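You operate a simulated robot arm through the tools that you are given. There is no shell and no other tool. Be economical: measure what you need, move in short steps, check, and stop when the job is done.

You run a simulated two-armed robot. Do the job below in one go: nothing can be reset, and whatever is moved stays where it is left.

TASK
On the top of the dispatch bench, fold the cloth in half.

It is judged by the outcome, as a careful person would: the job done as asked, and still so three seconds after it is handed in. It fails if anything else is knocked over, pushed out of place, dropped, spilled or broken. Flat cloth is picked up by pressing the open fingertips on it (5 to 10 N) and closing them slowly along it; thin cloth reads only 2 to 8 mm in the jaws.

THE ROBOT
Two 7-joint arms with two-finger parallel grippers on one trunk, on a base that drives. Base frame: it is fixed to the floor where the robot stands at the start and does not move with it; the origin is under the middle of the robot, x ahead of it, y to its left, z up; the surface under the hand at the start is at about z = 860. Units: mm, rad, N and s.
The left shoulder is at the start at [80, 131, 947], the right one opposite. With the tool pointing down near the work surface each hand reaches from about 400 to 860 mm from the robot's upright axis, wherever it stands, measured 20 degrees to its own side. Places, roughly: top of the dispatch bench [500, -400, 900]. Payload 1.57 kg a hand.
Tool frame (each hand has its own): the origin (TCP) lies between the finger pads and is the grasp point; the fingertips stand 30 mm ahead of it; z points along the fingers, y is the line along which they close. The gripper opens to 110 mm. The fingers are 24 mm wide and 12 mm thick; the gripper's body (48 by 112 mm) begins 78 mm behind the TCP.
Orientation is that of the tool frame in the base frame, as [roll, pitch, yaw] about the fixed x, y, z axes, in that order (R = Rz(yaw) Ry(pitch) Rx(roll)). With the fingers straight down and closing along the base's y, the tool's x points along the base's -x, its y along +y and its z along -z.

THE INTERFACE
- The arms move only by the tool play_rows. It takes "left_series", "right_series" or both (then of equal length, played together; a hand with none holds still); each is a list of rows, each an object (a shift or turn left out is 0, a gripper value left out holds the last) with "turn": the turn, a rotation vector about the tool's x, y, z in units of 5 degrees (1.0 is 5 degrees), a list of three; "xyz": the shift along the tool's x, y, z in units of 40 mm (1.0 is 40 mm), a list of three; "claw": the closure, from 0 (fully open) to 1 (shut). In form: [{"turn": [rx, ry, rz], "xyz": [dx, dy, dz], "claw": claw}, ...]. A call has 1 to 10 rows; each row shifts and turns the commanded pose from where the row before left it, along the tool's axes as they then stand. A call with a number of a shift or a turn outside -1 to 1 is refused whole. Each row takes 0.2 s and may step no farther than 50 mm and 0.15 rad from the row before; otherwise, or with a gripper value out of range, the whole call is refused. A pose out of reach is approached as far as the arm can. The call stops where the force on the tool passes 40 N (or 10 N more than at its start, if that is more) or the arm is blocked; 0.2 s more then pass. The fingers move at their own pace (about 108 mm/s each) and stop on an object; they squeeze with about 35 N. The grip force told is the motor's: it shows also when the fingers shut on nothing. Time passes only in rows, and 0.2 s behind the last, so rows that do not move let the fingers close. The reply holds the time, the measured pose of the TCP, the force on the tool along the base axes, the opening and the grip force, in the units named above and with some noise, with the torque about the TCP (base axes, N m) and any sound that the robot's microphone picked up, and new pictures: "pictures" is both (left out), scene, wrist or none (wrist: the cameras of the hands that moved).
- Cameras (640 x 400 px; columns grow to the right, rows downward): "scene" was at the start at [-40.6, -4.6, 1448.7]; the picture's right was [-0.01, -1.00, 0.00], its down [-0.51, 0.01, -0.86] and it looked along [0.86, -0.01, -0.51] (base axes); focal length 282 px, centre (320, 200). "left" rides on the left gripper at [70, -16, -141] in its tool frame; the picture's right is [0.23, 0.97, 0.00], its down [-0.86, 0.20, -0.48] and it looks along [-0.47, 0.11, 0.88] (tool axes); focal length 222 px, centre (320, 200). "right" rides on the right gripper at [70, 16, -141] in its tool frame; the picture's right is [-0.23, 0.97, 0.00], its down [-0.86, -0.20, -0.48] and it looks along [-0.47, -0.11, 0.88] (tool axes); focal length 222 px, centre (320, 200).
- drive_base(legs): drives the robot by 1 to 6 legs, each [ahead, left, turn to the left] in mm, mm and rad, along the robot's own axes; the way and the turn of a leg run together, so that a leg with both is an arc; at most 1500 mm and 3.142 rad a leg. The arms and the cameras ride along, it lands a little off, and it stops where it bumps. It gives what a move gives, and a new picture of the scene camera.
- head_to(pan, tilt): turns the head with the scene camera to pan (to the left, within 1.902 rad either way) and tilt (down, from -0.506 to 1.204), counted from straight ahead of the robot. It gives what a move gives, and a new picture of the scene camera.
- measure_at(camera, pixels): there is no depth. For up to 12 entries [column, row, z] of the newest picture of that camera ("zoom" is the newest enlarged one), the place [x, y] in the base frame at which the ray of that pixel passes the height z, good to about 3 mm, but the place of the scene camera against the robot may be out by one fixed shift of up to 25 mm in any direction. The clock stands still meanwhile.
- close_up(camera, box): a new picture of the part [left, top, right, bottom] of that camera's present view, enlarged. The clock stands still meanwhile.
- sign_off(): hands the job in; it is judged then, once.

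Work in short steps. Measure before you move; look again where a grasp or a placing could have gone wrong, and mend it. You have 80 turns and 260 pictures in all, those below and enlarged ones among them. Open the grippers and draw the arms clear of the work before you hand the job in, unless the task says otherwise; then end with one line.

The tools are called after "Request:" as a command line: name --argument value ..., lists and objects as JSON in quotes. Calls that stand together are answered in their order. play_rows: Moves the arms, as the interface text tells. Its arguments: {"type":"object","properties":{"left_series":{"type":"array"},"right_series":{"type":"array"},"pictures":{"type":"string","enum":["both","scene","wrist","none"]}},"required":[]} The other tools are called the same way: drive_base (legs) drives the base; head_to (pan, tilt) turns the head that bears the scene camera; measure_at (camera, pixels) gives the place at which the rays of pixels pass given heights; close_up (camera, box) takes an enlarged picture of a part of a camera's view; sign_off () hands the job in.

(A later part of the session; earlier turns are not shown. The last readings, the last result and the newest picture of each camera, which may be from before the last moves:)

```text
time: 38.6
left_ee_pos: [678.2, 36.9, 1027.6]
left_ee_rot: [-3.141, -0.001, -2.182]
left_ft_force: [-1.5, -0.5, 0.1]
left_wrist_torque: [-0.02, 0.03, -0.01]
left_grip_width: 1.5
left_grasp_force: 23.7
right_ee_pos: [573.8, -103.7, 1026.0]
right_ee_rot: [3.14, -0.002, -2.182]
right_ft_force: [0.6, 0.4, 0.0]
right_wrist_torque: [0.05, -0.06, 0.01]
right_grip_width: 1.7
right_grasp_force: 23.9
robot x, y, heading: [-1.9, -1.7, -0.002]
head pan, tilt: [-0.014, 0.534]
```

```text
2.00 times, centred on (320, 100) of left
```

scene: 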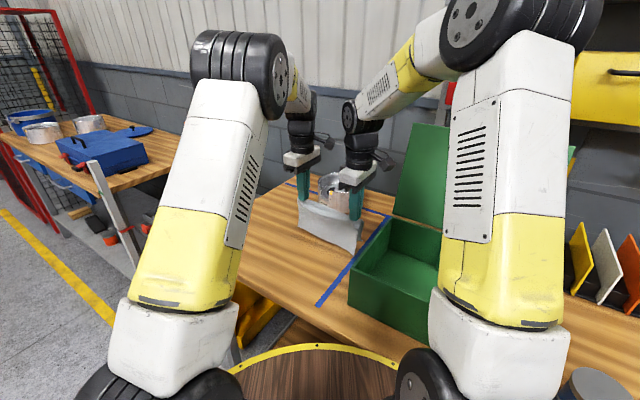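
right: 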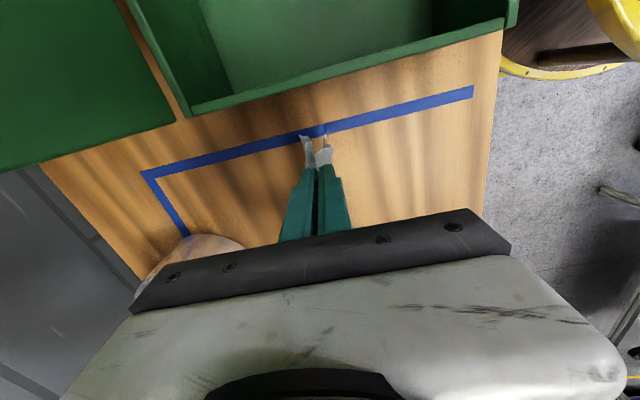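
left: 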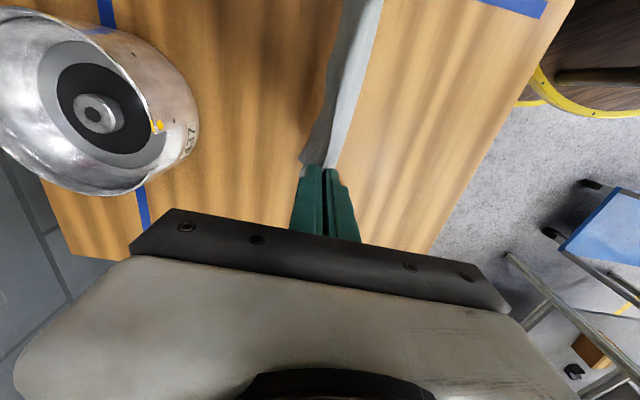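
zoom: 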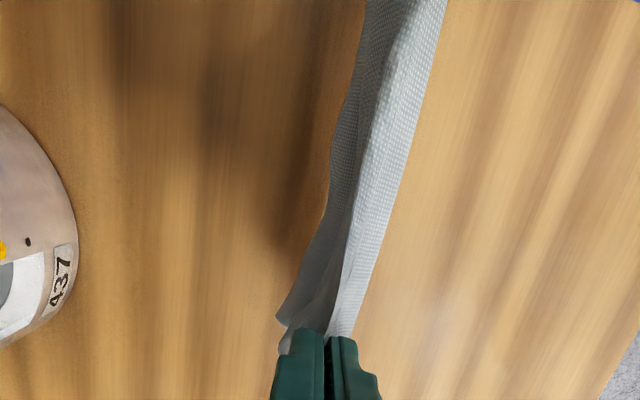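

The cloth hangs in two layers; the back one looks shorter and curled. I look closer from the right wrist and measure the hanging corners.

Request:
close_up --camera "right" --box '[260, 100, 380, 200]'

Request:
close_up --camera "scene" --box '[330, 210, 380, 260]'

Request:
measure_at --camera "scene" --pixels '[[354, 248, 870], [362, 232, 880], [362, 232, 900], [362, 232, 920]]'

```text
4.00 times, centred on (320, 150) of right
```

zoom: 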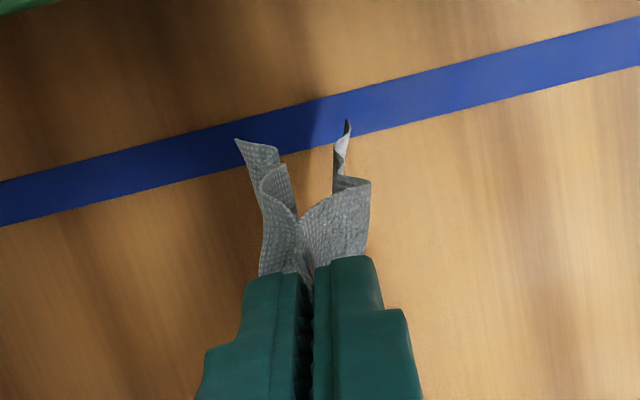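

```text
8.00 times, centred on (355, 235) of scene
```

zoom: 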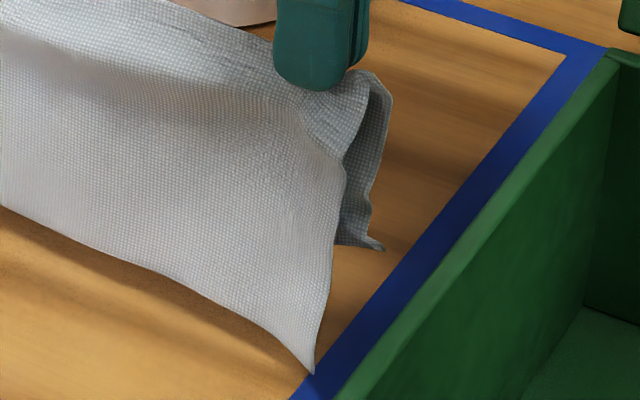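

```text
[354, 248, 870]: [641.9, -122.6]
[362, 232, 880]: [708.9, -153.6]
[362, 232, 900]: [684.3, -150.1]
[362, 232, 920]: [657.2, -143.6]
```

I triangulate the back corner: right-picture pixel (300,135) against the scene ray, and the front corner at right-picture (327,131).

Request:
measure_at --camera "right" --pixels '[[300, 135, 880], [300, 135, 900], [300, 135, 920], [300, 135, 940], [327, 131, 870], [327, 131, 890], [327, 131, 910]]'

Request:
measure_at --camera "scene" --pixels '[[362, 232, 920], [362, 232, 940], [354, 248, 870], [354, 248, 890], [354, 248, 910]]'

```text
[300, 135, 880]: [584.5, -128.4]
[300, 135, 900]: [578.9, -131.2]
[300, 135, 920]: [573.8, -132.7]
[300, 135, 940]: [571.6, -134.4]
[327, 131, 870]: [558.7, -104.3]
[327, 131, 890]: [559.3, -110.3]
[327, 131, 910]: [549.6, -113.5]
```

```text
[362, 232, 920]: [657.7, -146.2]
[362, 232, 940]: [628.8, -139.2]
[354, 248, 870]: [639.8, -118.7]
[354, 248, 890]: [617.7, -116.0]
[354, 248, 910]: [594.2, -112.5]
```

The back layer still keeps its tuck (its corner hangs only about 40 mm below the tips). I shake both hands up and down quickly, in step, to let gravity open it.

Request:
play_rows --left_series '[{"xyz": [0, 0, -0.9]}, {"xyz": [0, 0, 0.9]}, {"xyz": [0, 0, -0.9]}, {"xyz": [0, 0, 0.9]}, {"xyz": [0, 0, -0.9]}, {"xyz": [0, 0, 0.9]}, {"xyz": [0, 0, -0.9]}, {}, {}, {}]' --right_series '[{"xyz": [0, 0, -0.9]}, {"xyz": [0, 0, 0.9]}, {"xyz": [0, 0, -0.9]}, {"xyz": [0, 0, 0.9]}, {"xyz": [0, 0, -0.9]}, {"xyz": [0, 0, 0.9]}, {"xyz": [0, 0, -0.9]}, {}, {}, {}]'

Request:
close_up --camera "right" --box '[260, 100, 380, 200]'

Request:
close_up --camera "scene" --box '[280, 180, 380, 260]'

Request:
close_up --camera "left" --box '[240, 0, 400, 200]'

```text
time: 40.8
left_ee_pos: [679.6, 35.3, 1064.9]
left_ee_rot: [3.141, -0.001, -2.182]
left_ft_force: [-1.7, -1.5, -0.7]
left_wrist_torque: [-0.05, 0.02, 0.01]
left_grip_width: 1.6
left_grasp_force: 23.6
right_ee_pos: [572.8, -103.8, 1061.1]
right_ee_rot: [-3.14, -0.001, -2.182]
right_ft_force: [1.3, 1.4, -0.8]
right_wrist_torque: [0.1, -0.05, 0.02]
right_grip_width: 1.8
right_grasp_force: 23.4
robot x, y, heading: [1.8, 1.4, 0.001]
head pan, tilt: [-0.014, 0.534]
```

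scene: 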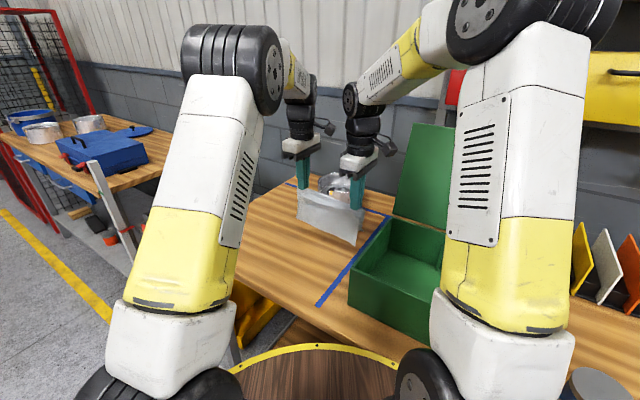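
right: 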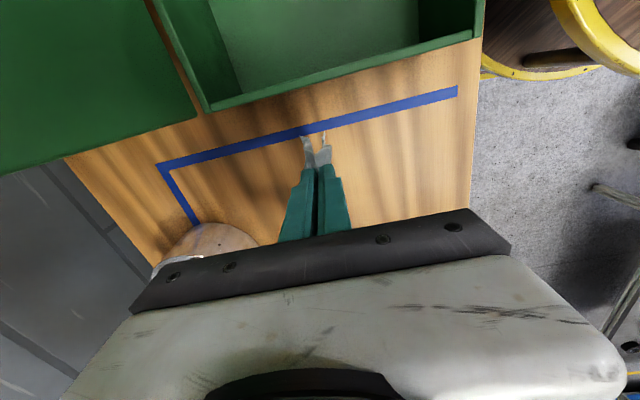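
left: 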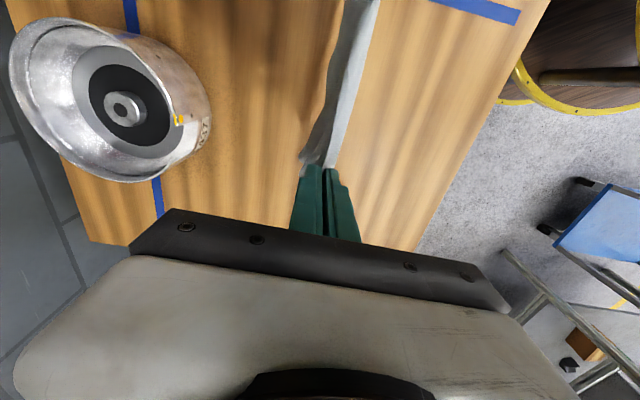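

```text
4.00 times, centred on (320, 150) of right
```

zoom: 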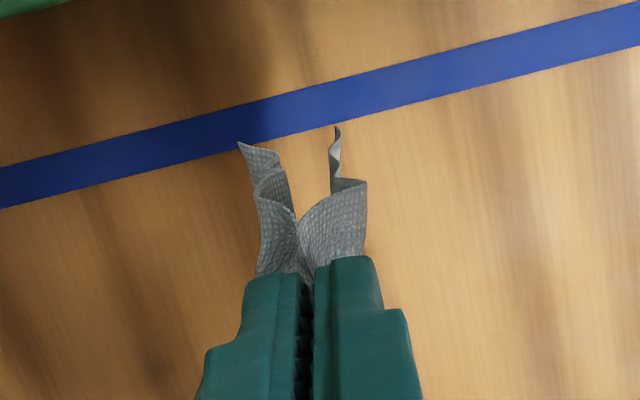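

```text
5.00 times, centred on (330, 220) of scene
```

zoom: 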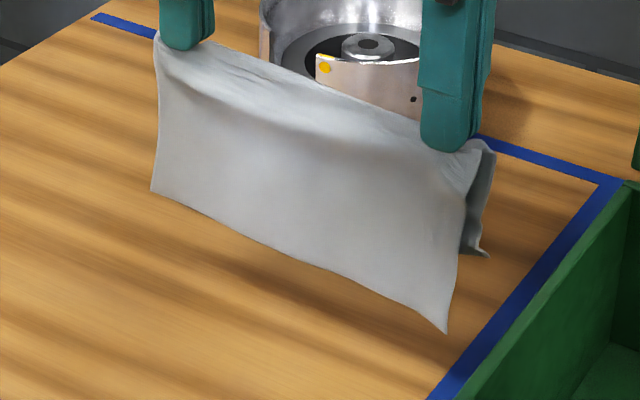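

```text
2.00 times, centred on (320, 100) of left
```

zoom: 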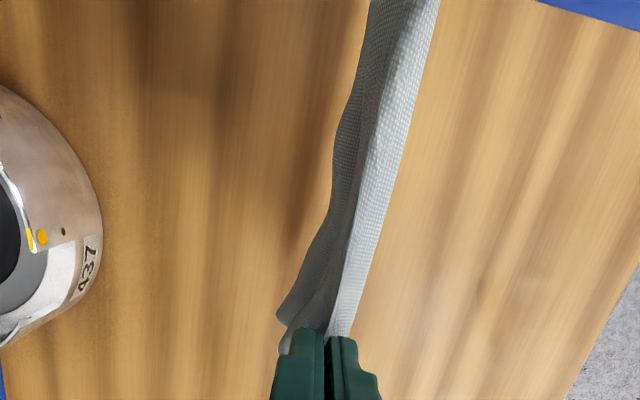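

The shake did not open it: the tuck is stiff. I lay the cloth down again with this better crease, then open the tuck by holding the far edge with one hand and stroking the crest back with the other. First I tilt the hands 20° back and lower until the edges just touch.

Request:
play_rows --left_series '[{"turn": [1, 0, 0]}, {"turn": [1, 0, 0]}, {"turn": [1, 0, 0]}, {"turn": [1, 0, 0]}, {"xyz": [0, -0.044, 0.61]}, {"xyz": [0, -0.044, 0.61]}, {"xyz": [0, -0.044, 0.61]}, {}]' --right_series '[{"turn": [1, 0, 0]}, {"turn": [1, 0, 0]}, {"turn": [1, 0, 0]}, {"turn": [1, 0, 0]}, {"xyz": [0, -0.044, 0.61]}, {"xyz": [0, -0.044, 0.61]}, {"xyz": [0, -0.044, 0.61]}, {}]' --pictures "scene"

Request:
close_up --camera "scene" --box '[280, 180, 400, 270]'

```text
time: 42.6
left_ee_pos: [701.9, 18.4, 997.0]
left_ee_rot: [-2.793, -0.001, -2.182]
left_ft_force: [-0.7, -0.8, 0.8]
left_wrist_torque: [0.05, 0.03, 0.0]
left_grip_width: 1.5
left_grasp_force: 23.8
right_ee_pos: [598.7, -121.4, 997.6]
right_ee_rot: [-2.792, -0.001, -2.182]
right_ft_force: [0.3, 0.4, 0.1]
right_wrist_torque: [0.02, -0.01, 0.03]
right_grip_width: 1.8
right_grasp_force: 23.5
robot x, y, heading: [1.1, -2.5, 0.002]
head pan, tilt: [-0.014, 0.534]
```

scene: 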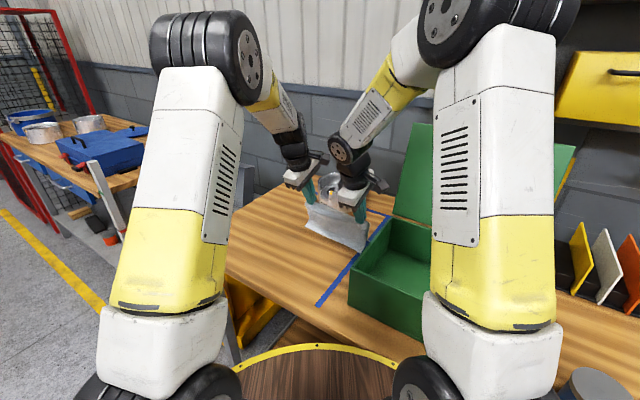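

```text
4.44 times, centred on (340, 225) of scene
```

zoom: 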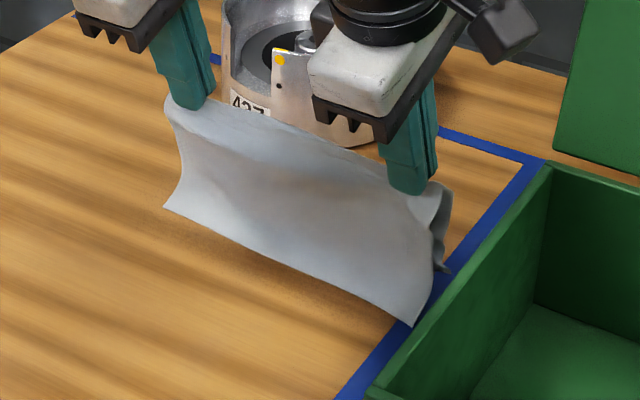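

The front edge is at the bench. Now I swing the hands back towards me and down in an arc, so the cloth lies with its edges at the far side.

Request:
play_rows --left_series '[{"xyz": [0, 0.487, -0.124]}, {"xyz": [0, 0.45, -0.044]}, {"xyz": [0, 0.45, -0.044]}, {"xyz": [0, 0.51, 0.12]}, {"xyz": [0, 0.51, 0.12]}, {"xyz": [0, 0.68, 0.417]}, {"xyz": [0, 0.45, 0.5]}, {}]' --right_series '[{"xyz": [0, 0.487, -0.124]}, {"xyz": [0, 0.45, -0.044]}, {"xyz": [0, 0.45, -0.044]}, {"xyz": [0, 0.51, 0.12]}, {"xyz": [0, 0.51, 0.12]}, {"xyz": [0, 0.68, 0.417]}, {"xyz": [0, 0.45, 0.5]}, {}]'

Request:
close_up --camera "scene" --box '[250, 190, 390, 295]'

Request:
close_up --camera "left" --box '[200, 0, 440, 200]'

Request:
close_up --camera "right" --box '[160, 80, 400, 240]'

```text
time: 44.4
left_ee_pos: [604.5, 87.5, 912.6]
left_ee_rot: [-2.792, 0.001, -2.181]
left_ft_force: [-1.2, -0.9, -0.9]
left_wrist_torque: [0.01, 0.02, 0.01]
left_grip_width: 1.6
left_grasp_force: 23.1
right_ee_pos: [497.8, -52.9, 911.8]
right_ee_rot: [-2.793, 0.001, -2.183]
right_ft_force: [1.2, 1.9, 0.3]
right_wrist_torque: [0.03, 0.01, 0.04]
right_grip_width: 1.7
right_grasp_force: 23.3
robot x, y, heading: [-2.1, 5.4, 0.0]
head pan, tilt: [-0.014, 0.534]
```

scene: 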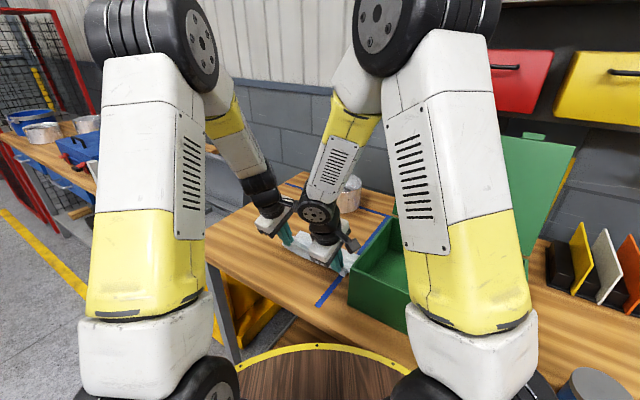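
right: 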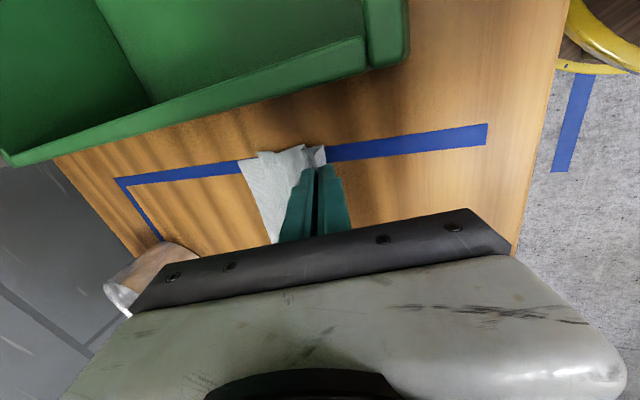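
left: 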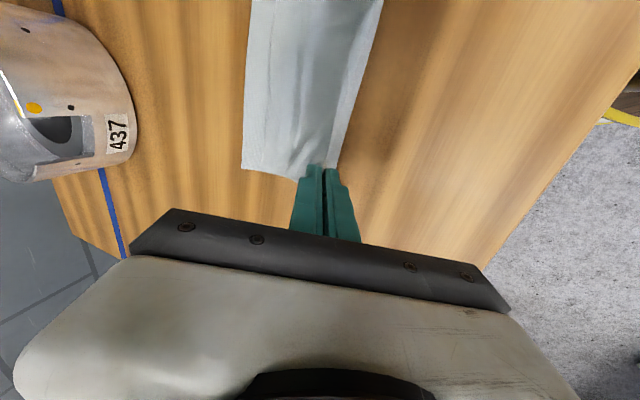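

```text
3.81 times, centred on (320, 242) of scene
```

zoom: 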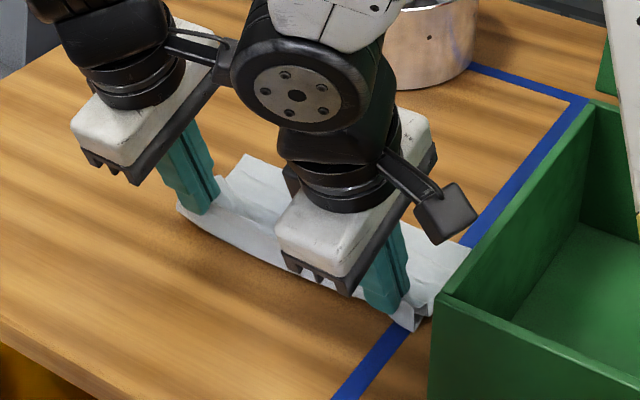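

```text
2.00 times, centred on (320, 100) of left
```

zoom: 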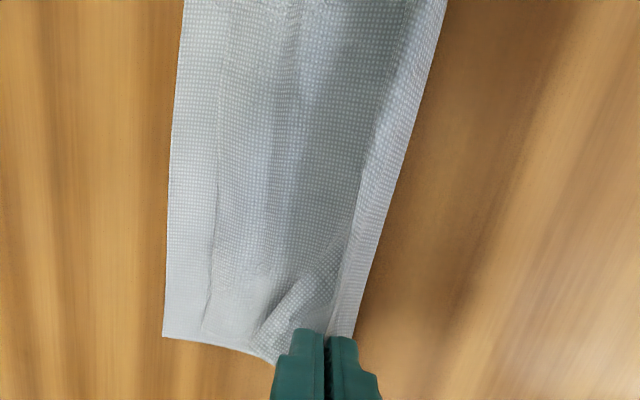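

```text
2.50 times, centred on (280, 160) of right
```

zoom: 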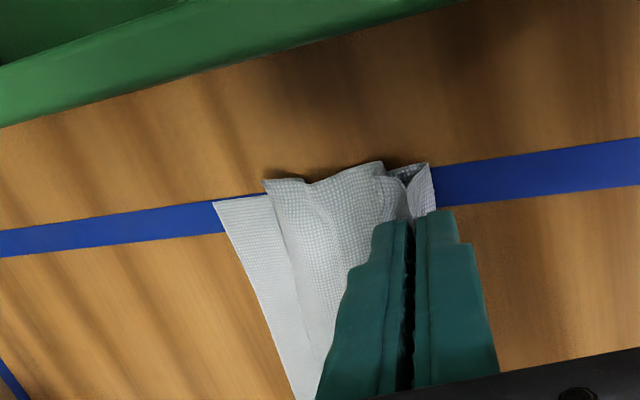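

This opened the tuck: the top layer now lies out with its edge close to the bottom edge. I measure both edges before setting down: left A(241,168)/B(261,168), right A(237,160)/B(258,152).

Request:
measure_at --camera "left" --pixels '[[241, 168, 861], [261, 168, 864]]'

Request:
measure_at --camera "right" --pixels '[[237, 160, 861], [258, 152, 868]]'

```text
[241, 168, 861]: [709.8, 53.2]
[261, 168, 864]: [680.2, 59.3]
```

```text
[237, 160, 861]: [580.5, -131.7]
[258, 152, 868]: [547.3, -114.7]
```

The edges differ by about 30 mm, with some waviness left in the top layer. I set the crease down fully and release slowly, then look again.

Request:
play_rows --left_series '[{"xyz": [0, 0.1, 0.18]}, {"xyz": [0, 0.1, 0.17]}, {}, {"claw": 0.96}, {"claw": 0.92}, {"claw": 0.88}, {"claw": 0.84}, {}]' --right_series '[{"xyz": [0, 0.1, 0.18]}, {"xyz": [0, 0.1, 0.17]}, {}, {"claw": 0.96}, {"claw": 0.92}, {"claw": 0.88}, {"claw": 0.84}, {}]' --pictures "none"

Request:
play_rows --left_series '[{"xyz": [0, 0, -0.3]}, {"xyz": [0, 0, -0.8]}, {"xyz": [0, 0, -0.9]}, {"xyz": [-0.6, 0, -0.9]}, {"xyz": [-0.8, 0, -0.5]}, {"xyz": [-0.8, 0, 0]}, {}]' --right_series '[{"xyz": [0, 0, -0.3]}, {"xyz": [0, 0, -0.8]}, {"xyz": [0, 0, -0.9]}, {"xyz": [0, 0, -0.9]}, {}, {}, {}]'

Request:
close_up --camera "left" --box '[100, 0, 420, 200]'

Request:
close_up --camera "right" --box '[140, 60, 400, 240]'

```text
time: 46.2
left_ee_pos: [600.8, 87.4, 897.3]
left_ee_rot: [-2.793, 0.001, -2.181]
left_ft_force: [-0.3, -0.1, -0.6]
left_wrist_torque: [-0.03, -0.01, -0.01]
left_grip_width: 17.6
left_grasp_force: 0.0
right_ee_pos: [496.3, -49.7, 895.8]
right_ee_rot: [-2.793, 0.0, -2.182]
right_ft_force: [0.8, 0.1, -0.5]
right_wrist_torque: [0.01, 0.01, 0.01]
right_grip_width: 17.4
right_grasp_force: 0.0
robot x, y, heading: [0.3, -0.3, 0.001]
head pan, tilt: [-0.014, 0.534]
```

```text
time: 47.8
left_ee_pos: [613.5, 190.9, 1026.1]
left_ee_rot: [-2.792, -0.001, -2.182]
left_ft_force: [0.0, 0.0, -0.9]
left_wrist_torque: [0.02, -0.01, 0.02]
left_grip_width: 17.9
left_grasp_force: 0.1
right_ee_pos: [465.4, -26.2, 1005.2]
right_ee_rot: [-2.793, 0.002, -2.182]
right_ft_force: [0.5, -0.6, 0.1]
right_wrist_torque: [0.03, 0.0, 0.0]
right_grip_width: 17.4
right_grasp_force: 0.0
robot x, y, heading: [-2.7, -0.2, -0.0]
head pan, tilt: [-0.014, 0.534]
```

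scene: 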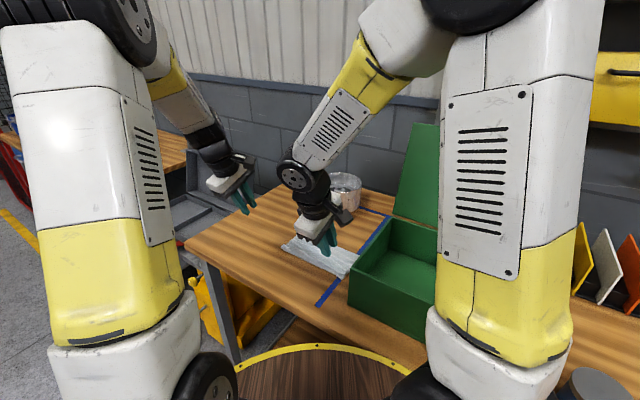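
right: 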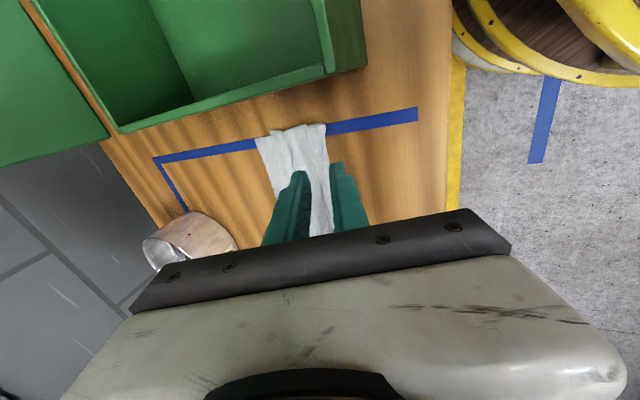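
left: 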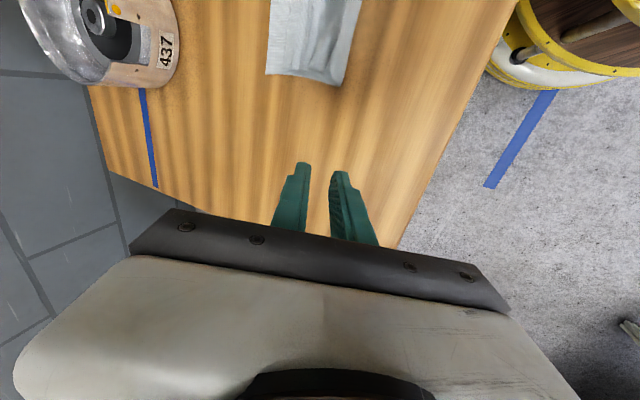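

```text
2.00 times, centred on (260, 100) of left
```

zoom: 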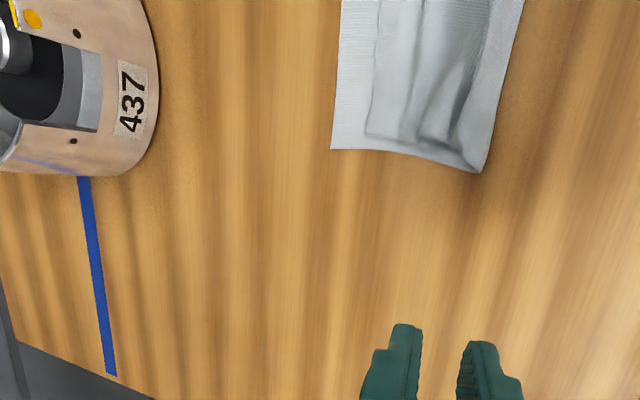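

```text
2.22 times, centred on (270, 150) of right
```

zoom: 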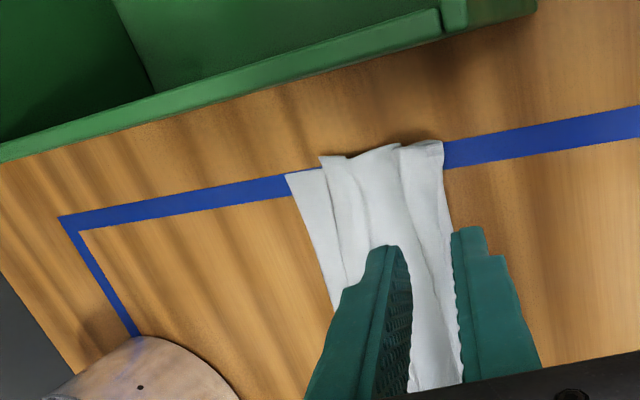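

The tuck is gone; only open waves are left in the top layer, and its edge is about 20 mm short. I measure the outline, then I will spread it with the fingers: pressed closed on the middle of the top layer and opened along the fold direction.

Request:
measure_at --camera "left" --pixels '[[265, 75, 861], [282, 68, 863], [339, 86, 864]]'

Request:
measure_at --camera "right" --pixels '[[255, 137, 861], [271, 130, 865], [324, 124, 864]]'

```text
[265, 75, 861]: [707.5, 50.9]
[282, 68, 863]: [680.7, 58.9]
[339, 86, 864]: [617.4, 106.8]
```

```text
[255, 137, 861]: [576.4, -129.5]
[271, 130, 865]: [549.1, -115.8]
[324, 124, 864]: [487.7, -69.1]
```

Crease is at u≈84, bottom edge ≈191 and top edge ≈163, with slack in the waves. I straighten the hands and bring them, closed, above the middle of the top layer (u≈130) near both ends.

Request:
play_rows --left_series '[{"turn": [-1, 0, 0], "claw": 1}, {"turn": [-1, 0, 0]}, {"turn": [-1, 0, 0]}, {"turn": [-1, 0, 0]}, {"xyz": [0.73, -0.79, 0]}, {"xyz": [0.73, -0.79, 0]}, {"xyz": [0.73, -0.79, 0]}, {"xyz": [0, 0, 0.98]}, {"xyz": [0, 0, 0.98]}, {"xyz": [0, 0, 0.94]}]' --right_series '[{"turn": [-1, 0, 0], "claw": 1}, {"turn": [-1, 0, 0]}, {"turn": [-1, 0, 0]}, {"turn": [-1, 0, 0]}, {"xyz": [-0.02, -0.75, 0]}, {"xyz": [-0.02, -0.75, 0]}, {"xyz": [-0.02, -0.75, 0]}, {"xyz": [0, 0, 0.8]}, {"xyz": [0, 0, 0.8]}, {"xyz": [0, 0, 0.77]}]' --pictures "wrist"

```text
time: 50.0
left_ee_pos: [640.9, 60.4, 907.2]
left_ee_rot: [-3.139, 0.0, -2.183]
left_ft_force: [-1.1, -0.6, -0.9]
left_wrist_torque: [0.02, -0.04, 0.01]
left_grip_width: 0.0
left_grasp_force: 21.4
right_ee_pos: [539.7, -78.6, 908.8]
right_ee_rot: [3.141, 0.0, -2.184]
right_ft_force: [-0.9, 0.2, -0.3]
right_wrist_torque: [0.0, -0.05, 0.0]
right_grip_width: 0.0
right_grasp_force: 21.3
robot x, y, heading: [-0.2, -3.6, 0.001]
head pan, tilt: [-0.014, 0.534]
```

right: 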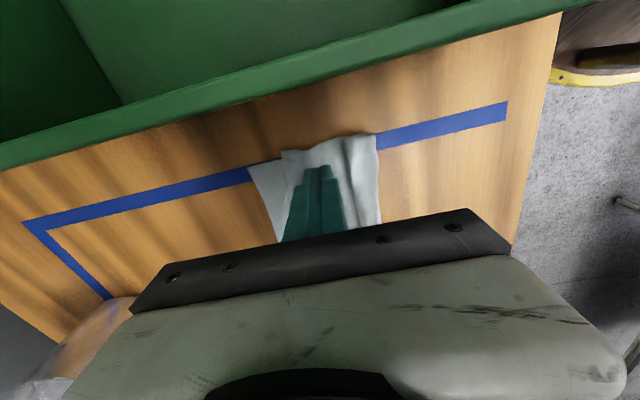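
left: 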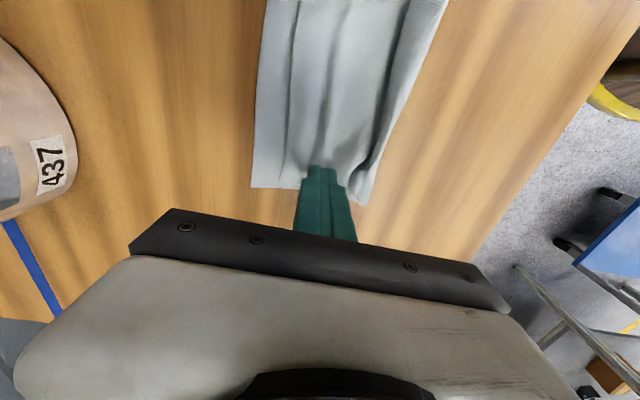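

Fingers are above the middle of the top layer, about 17 mm up. I lower to near contact.

Request:
play_rows --left_series '[{"xyz": [0, 0, 0.2]}, {"xyz": [0, 0, 0.14]}, {"xyz": [0, 0, 0.03]}, {}]' --right_series '[{"xyz": [0, 0, 0.22]}, {"xyz": [0, 0, 0.15]}, {"xyz": [0, 0, 0.03]}, {}]' --pictures "none"

```text
time: 51.0
left_ee_pos: [640.2, 61.2, 892.8]
left_ee_rot: [3.14, 0.0, -2.181]
left_ft_force: [-0.5, -0.4, -0.2]
left_wrist_torque: [-0.01, 0.01, 0.02]
left_grip_width: 0.0
left_grasp_force: 21.6
right_ee_pos: [539.3, -77.3, 894.5]
right_ee_rot: [-3.141, 0.0, -2.183]
right_ft_force: [0.0, 0.3, 0.3]
right_wrist_torque: [-0.01, -0.01, -0.02]
right_grip_width: 0.0
right_grasp_force: 21.4
robot x, y, heading: [-1.0, 2.2, 0.002]
head pan, tilt: [-0.014, 0.534]
```

I go down in finer steps: 1.2 mm left and 1.6 mm right.

Request:
play_rows --left_series '[{"xyz": [0, 0, 0.03]}, {}]' --right_series '[{"xyz": [0, 0, 0.04]}, {}]' --pictures "none"

```text
time: 51.6
left_ee_pos: [640.7, 61.8, 891.7]
left_ee_rot: [3.142, -0.001, -2.181]
left_ft_force: [0.2, 0.1, -0.5]
left_wrist_torque: [0.0, 0.0, 0.01]
left_grip_width: 0.0
left_grasp_force: 22.0
right_ee_pos: [538.7, -78.4, 893.0]
right_ee_rot: [-3.142, 0.0, -2.182]
right_ft_force: [0.5, -1.0, -0.9]
right_wrist_torque: [0.02, 0.0, -0.04]
right_grip_width: 0.0
right_grasp_force: 21.4
robot x, y, heading: [0.2, -2.3, 0.003]
head pan, tilt: [-0.014, 0.534]
```

Still free, so another small step.

Request:
play_rows --left_series '[{"xyz": [0, 0, 0.02]}, {}]' --right_series '[{"xyz": [0, 0, 0.03]}, {}]' --pictures "none"

```text
time: 52.2
left_ee_pos: [640.5, 61.3, 892.0]
left_ee_rot: [-3.141, -0.001, -2.182]
left_ft_force: [0.0, -0.5, 3.3]
left_wrist_torque: [0.05, -0.01, -0.02]
left_grip_width: 0.2
left_grasp_force: 21.1
right_ee_pos: [539.2, -76.9, 892.7]
right_ee_rot: [-3.14, 0.001, -2.179]
right_ft_force: [-0.5, 0.5, 3.4]
right_wrist_torque: [-0.02, 0.03, -0.02]
right_grip_width: 0.0
right_grasp_force: 21.5
robot x, y, heading: [1.6, 3.9, -0.001]
head pan, tilt: [-0.014, 0.534]
```

Both press with 3.3 N. I open the fingers slowly to about 60 mm, spreading the top layer both ways.

Request:
play_rows --left_series '[{"claw": 0.94, "xyz": [0, 0, 0.004]}, {"claw": 0.88}, {"claw": 0.82}, {"claw": 0.76}, {"claw": 0.7}, {"claw": 0.64}, {"claw": 0.58}, {"claw": 0.52}, {"claw": 0.46}, {}]' --right_series '[{"claw": 0.94, "xyz": [0, 0, 0.004]}, {"claw": 0.88}, {"claw": 0.82}, {"claw": 0.76}, {"claw": 0.7}, {"claw": 0.64}, {"claw": 0.58}, {"claw": 0.52}, {"claw": 0.46}, {}]' --pictures "wrist"

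Request:
close_up --camera "left" --box '[200, 0, 440, 220]'

Request:
close_up --camera "right" --box '[180, 100, 420, 240]'

```text
time: 54.4
left_ee_pos: [640.7, 61.2, 890.9]
left_ee_rot: [-3.141, 0.001, -2.181]
left_ft_force: [1.5, -2.1, 7.2]
left_wrist_torque: [0.17, 0.15, 0.02]
left_grip_width: 57.7
left_grasp_force: 0.1
right_ee_pos: [539.3, -77.6, 891.2]
right_ee_rot: [-3.14, -0.001, -2.182]
right_ft_force: [-1.0, 0.9, 4.8]
right_wrist_torque: [-0.05, -0.07, 0.0]
right_grip_width: 56.4
right_grasp_force: 0.0
robot x, y, heading: [1.4, -4.0, 0.003]
head pan, tilt: [-0.014, 0.534]
```

right: 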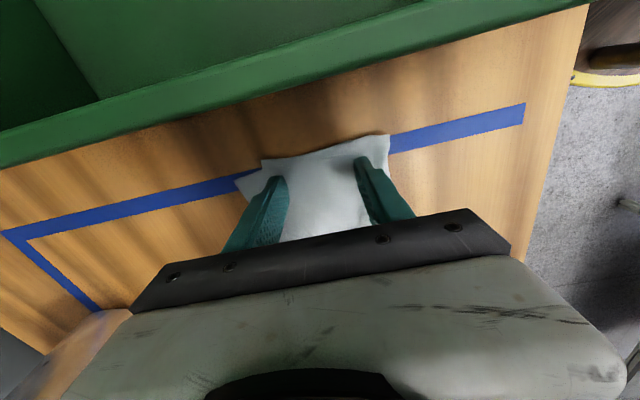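
left: 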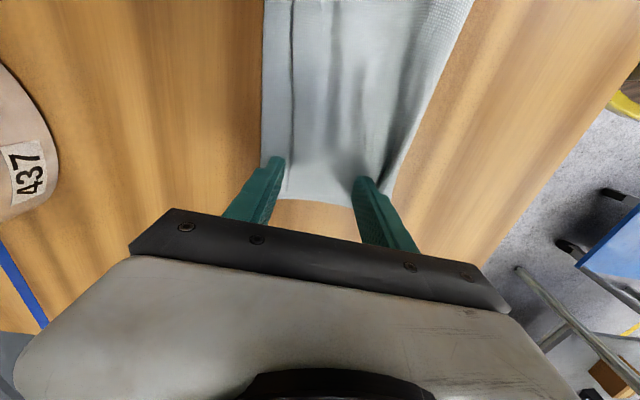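

```text
1.82 times, centred on (320, 110) of left
```

zoom: 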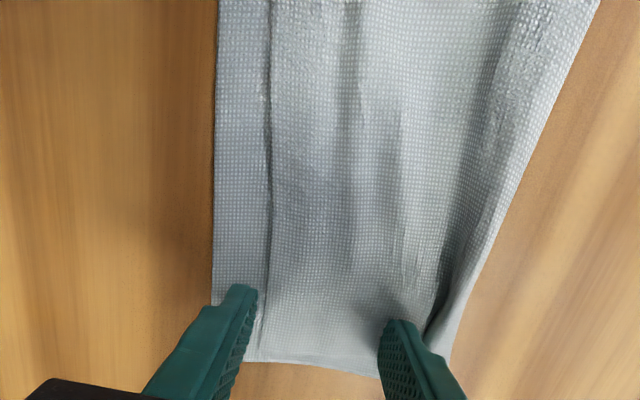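

```text
2.67 times, centred on (300, 170) of right
```

zoom: 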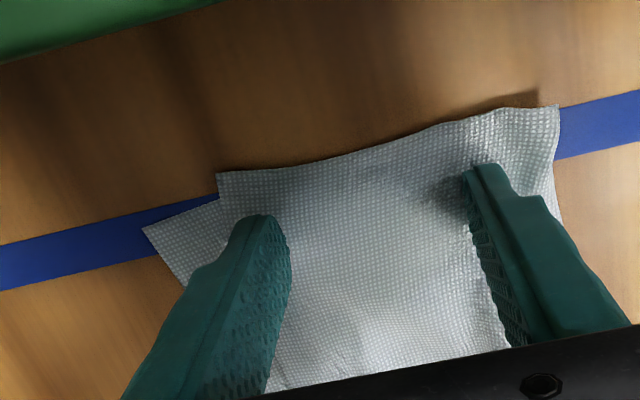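

Spreading flattened the top layer between the fingers. I lift straight up a little and measure the outline again.

Request:
play_rows --left_series '[{"xyz": [0, 0, -0.5]}, {"xyz": [0, 0, -0.9]}, {"xyz": [-0.5, 0, -0.9]}, {"xyz": [-0.8, 0, -0.7]}, {"xyz": [-0.6, 0, 0]}, {}]' --right_series '[{"xyz": [0, 0, -0.5]}, {"xyz": [0, 0, -0.9]}, {"xyz": [0, 0, -0.9]}, {"xyz": [0, 0, -0.7]}, {"xyz": [0, 0, 0]}, {}]' --pictures "wrist"

Request:
close_up --camera "left" --box '[180, 0, 420, 150]'

Request:
close_up --camera "right" --box '[180, 80, 420, 230]'

```text
time: 55.8
left_ee_pos: [682.1, 123.3, 1010.2]
left_ee_rot: [3.141, 0.001, -2.181]
left_ft_force: [0.4, 0.0, -1.1]
left_wrist_torque: [-0.01, 0.02, 0.0]
left_grip_width: 59.2
left_grasp_force: 0.1
right_ee_pos: [540.8, -78.3, 1012.1]
right_ee_rot: [3.141, -0.001, -2.182]
right_ft_force: [-0.2, -0.4, 0.1]
right_wrist_torque: [-0.02, -0.04, -0.02]
right_grip_width: 59.3
right_grasp_force: 0.0
robot x, y, heading: [-0.8, -0.9, 0.001]
head pan, tilt: [-0.014, 0.534]
```

right: 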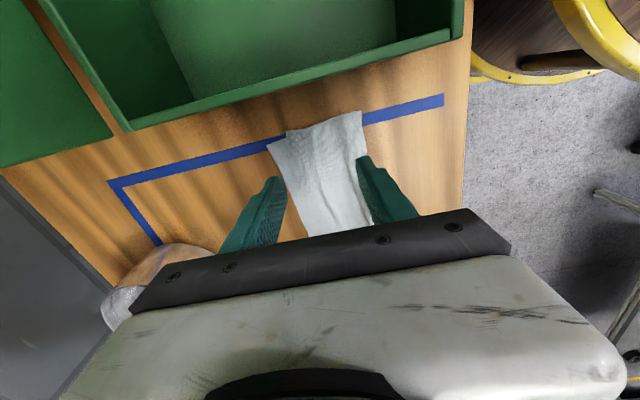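
left: 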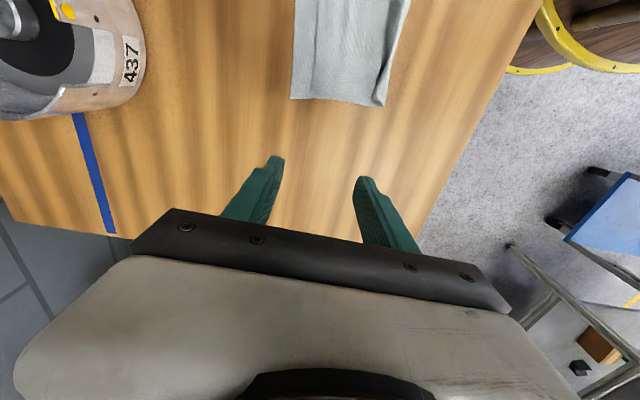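

```text
2.67 times, centred on (300, 75) of left
```

zoom: 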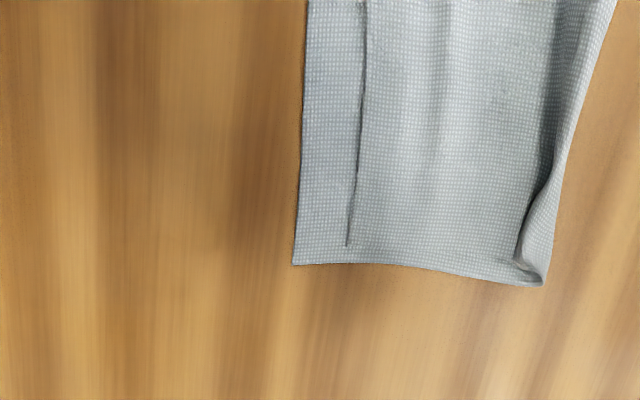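

```text
2.67 times, centred on (300, 155) of right
```

zoom: 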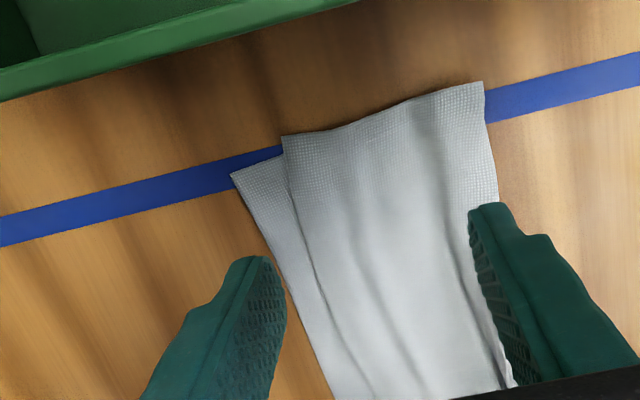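

The top layer now lies nearly flat. I measure its outline.

Request:
measure_at --camera "left" --pixels '[[290, 99, 861], [310, 92, 862], [384, 107, 864]]'

Request:
measure_at --camera "right" --pixels '[[267, 145, 861], [286, 131, 862], [361, 111, 862]]'

```text
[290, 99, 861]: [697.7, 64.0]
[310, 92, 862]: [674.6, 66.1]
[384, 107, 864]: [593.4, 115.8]
```

```text
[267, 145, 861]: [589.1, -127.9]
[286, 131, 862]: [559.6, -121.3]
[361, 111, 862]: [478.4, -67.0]
```

The crease is good now; the top edge is 20–28 mm short of the bottom edge, with some slack in waves. Next the left hand holds the bottom's exposed strip near the left end while the right hand gently draws the top layer outward near the right end.

Request:
play_rows --left_series '[{"xyz": [0.7, -0.39, 0], "claw": 1}, {"xyz": [0.7, -0.39, 0]}, {"xyz": [0.71, -0.39, 0]}, {"xyz": [0, 0, 0.9]}, {"xyz": [0, 0, 0.9]}, {"xyz": [0, 0, 0.9]}, {}]' --right_series '[{"xyz": [-0.15, -0.24, 0], "claw": 1}, {"xyz": [-0.145, -0.23, 0]}, {}, {"xyz": [0, 0, 0.9]}, {"xyz": [0, 0, 0.9]}, {"xyz": [0, 0, 0.9]}, {}]' --pictures "wrist"

Request:
close_up --camera "left" --box '[200, 20, 440, 220]'

Request:
close_up --camera "right" --box '[180, 100, 420, 240]'

```text
time: 57.4
left_ee_pos: [672.7, 28.6, 902.9]
left_ee_rot: [-3.141, 0.0, -2.182]
left_ft_force: [-0.2, 0.9, 0.0]
left_wrist_torque: [0.02, -0.04, -0.02]
left_grip_width: 0.1
left_grasp_force: 21.5
right_ee_pos: [562.4, -81.0, 904.3]
right_ee_rot: [-3.141, -0.001, -2.182]
right_ft_force: [-0.8, -0.5, 0.3]
right_wrist_torque: [-0.05, 0.01, 0.0]
right_grip_width: 0.0
right_grasp_force: 21.3
robot x, y, heading: [-1.6, -0.5, -0.002]
head pan, tilt: [-0.014, 0.534]
```

right: 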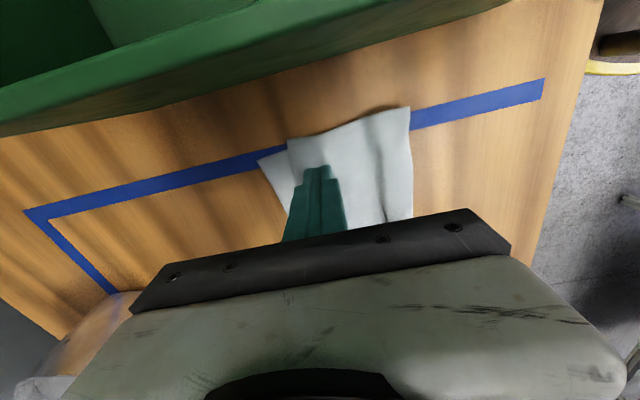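
left: 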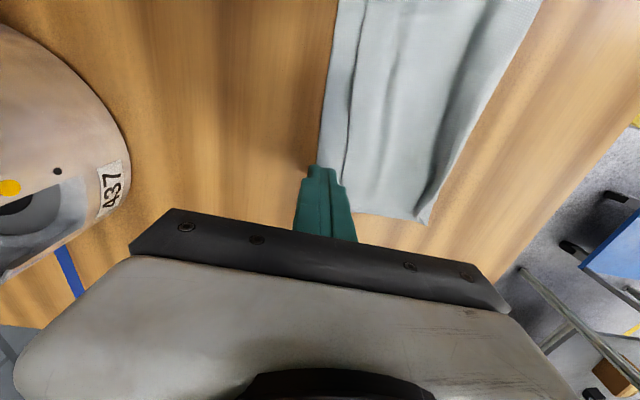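

```text
2.00 times, centred on (320, 120) of left
```

zoom: 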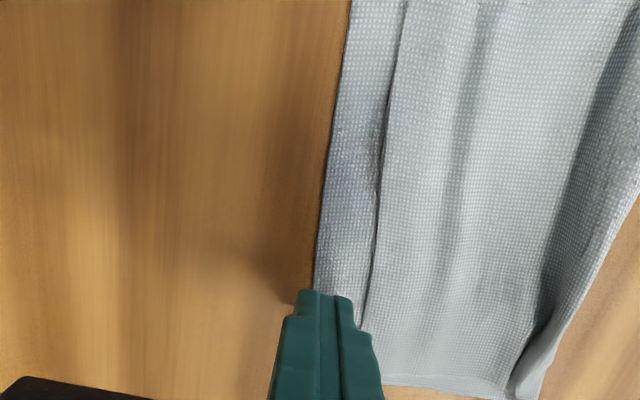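

```text
2.67 times, centred on (300, 170) of right
```

zoom: 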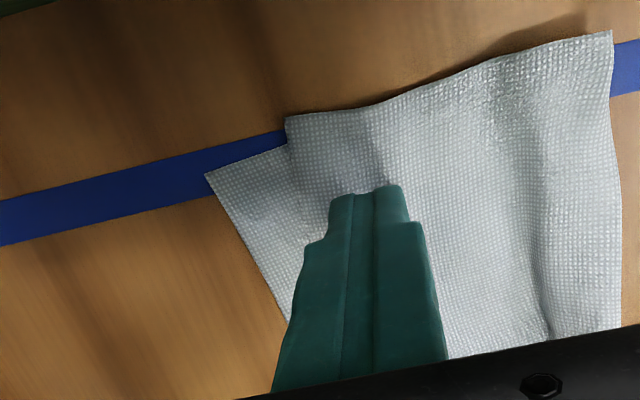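

The left fingertips stand over the exposed strip and the right ones over the top layer near its edge. I lower both to contact.

Request:
play_rows --left_series '[{"xyz": [0, 0, 0.2]}, {"xyz": [0, 0, 0.1]}, {"xyz": [0, 0, 0.03]}, {}]' --right_series '[{"xyz": [0, 0, 0.2]}, {"xyz": [0, 0, 0.1]}, {"xyz": [0, 0, 0.02]}, {}]' --pictures "none"

```text
time: 58.4
left_ee_pos: [672.2, 28.0, 890.3]
left_ee_rot: [-3.141, 0.0, -2.182]
left_ft_force: [-1.5, 0.7, 7.7]
left_wrist_torque: [0.02, 0.05, -0.03]
left_grip_width: 0.3
left_grasp_force: 21.3
right_ee_pos: [562.4, -78.8, 891.9]
right_ee_rot: [3.141, 0.0, -2.183]
right_ft_force: [1.1, -1.4, 5.5]
right_wrist_torque: [-0.09, -0.01, 0.0]
right_grip_width: 0.1
right_grasp_force: 21.7
robot x, y, heading: [-0.2, 0.1, 0.002]
head pan, tilt: [-0.014, 0.534]
```

The left presses 7.7 N and the right 5.5 N. I press the left harder as the anchor and draw the right 20 mm outward.

Request:
play_rows --left_series '[{"xyz": [0, 0, 0.015]}, {}, {}, {}, {}, {}, {}]' --right_series '[{"xyz": [0, 0, -0.003]}, {"xyz": [0, -0.1, 0]}, {"xyz": [0, -0.1, 0]}, {"xyz": [0, -0.1, 0]}, {"xyz": [0, -0.1, 0]}, {"xyz": [0, -0.1, 0]}, {}]' --pictures "wrist"

Request:
close_up --camera "right" --box '[180, 100, 420, 240]'

```text
time: 60.0
left_ee_pos: [673.8, 26.9, 891.7]
left_ee_rot: [-3.139, 0.001, -2.182]
left_ft_force: [-2.3, 1.4, 31.3]
left_wrist_torque: [0.05, 0.17, 0.01]
left_grip_width: 0.0
left_grasp_force: 21.6
right_ee_pos: [578.4, -91.4, 890.6]
right_ee_rot: [-3.141, -0.002, -2.181]
right_ft_force: [0.1, 0.4, 2.0]
right_wrist_torque: [-0.01, 0.02, 0.04]
right_grip_width: 0.1
right_grasp_force: 21.4
robot x, y, heading: [-1.2, 1.1, 0.005]
head pan, tilt: [-0.014, 0.534]
```

right: 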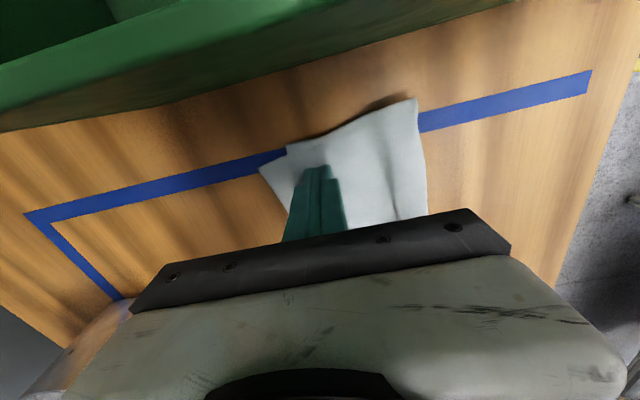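
left: 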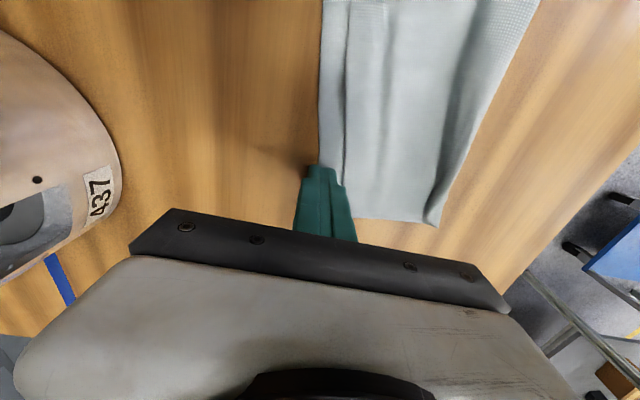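

```text
2.67 times, centred on (300, 170) of right
```

zoom: 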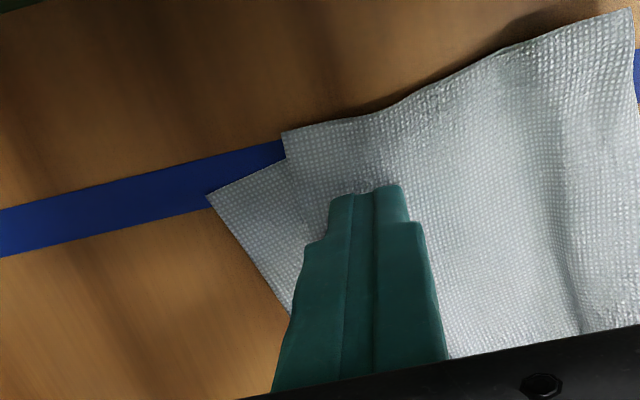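

The anchor did not help: both layers moved together. Spreading works better since its forces balance, so I re-centre both closed hands on the top layer (right u≈138, left u≈114) and touch down again.

Request:
play_rows --left_series '[{"xyz": [0, 0, -0.4]}, {"xyz": [0, 0.82, 0]}, {"xyz": [0, 0.82, 0]}, {"xyz": [0, 0, 0.2]}, {"xyz": [0, 0, 0.16]}, {}]' --right_series '[{"xyz": [0, 0, -0.4]}, {"xyz": [0, 0.39, 0]}, {"xyz": [0, 0.39, 0]}, {"xyz": [0, 0, 0.2]}, {"xyz": [0, 0, 0.2]}, {}]' --pictures "wrist"

```text
time: 61.4
left_ee_pos: [619.6, 65.0, 892.1]
left_ee_rot: [-3.139, 0.001, -2.182]
left_ft_force: [-2.0, 0.9, 10.7]
left_wrist_torque: [0.1, 0.04, 0.0]
left_grip_width: 0.1
left_grasp_force: 21.0
right_ee_pos: [551.5, -72.7, 891.6]
right_ee_rot: [3.141, 0.001, -2.181]
right_ft_force: [0.3, -0.6, 1.0]
right_wrist_torque: [0.05, 0.0, -0.02]
right_grip_width: 0.0
right_grasp_force: 21.4
robot x, y, heading: [-2.6, 0.2, 0.002]
head pan, tilt: [-0.014, 0.534]
```

right: 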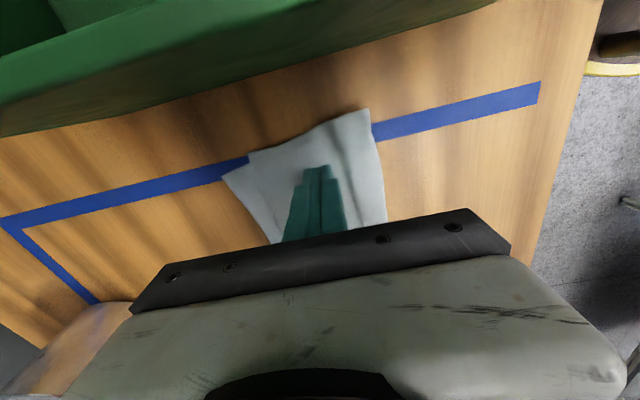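
left: 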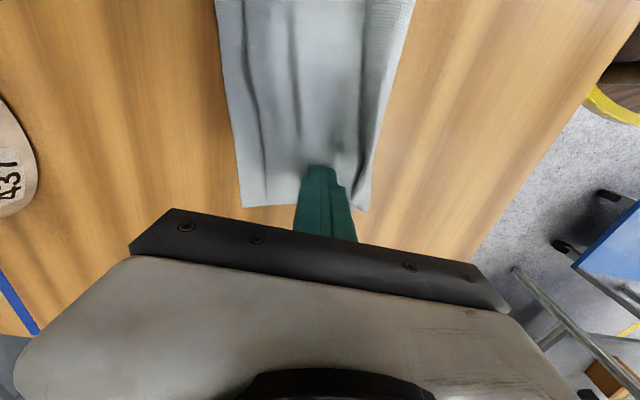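

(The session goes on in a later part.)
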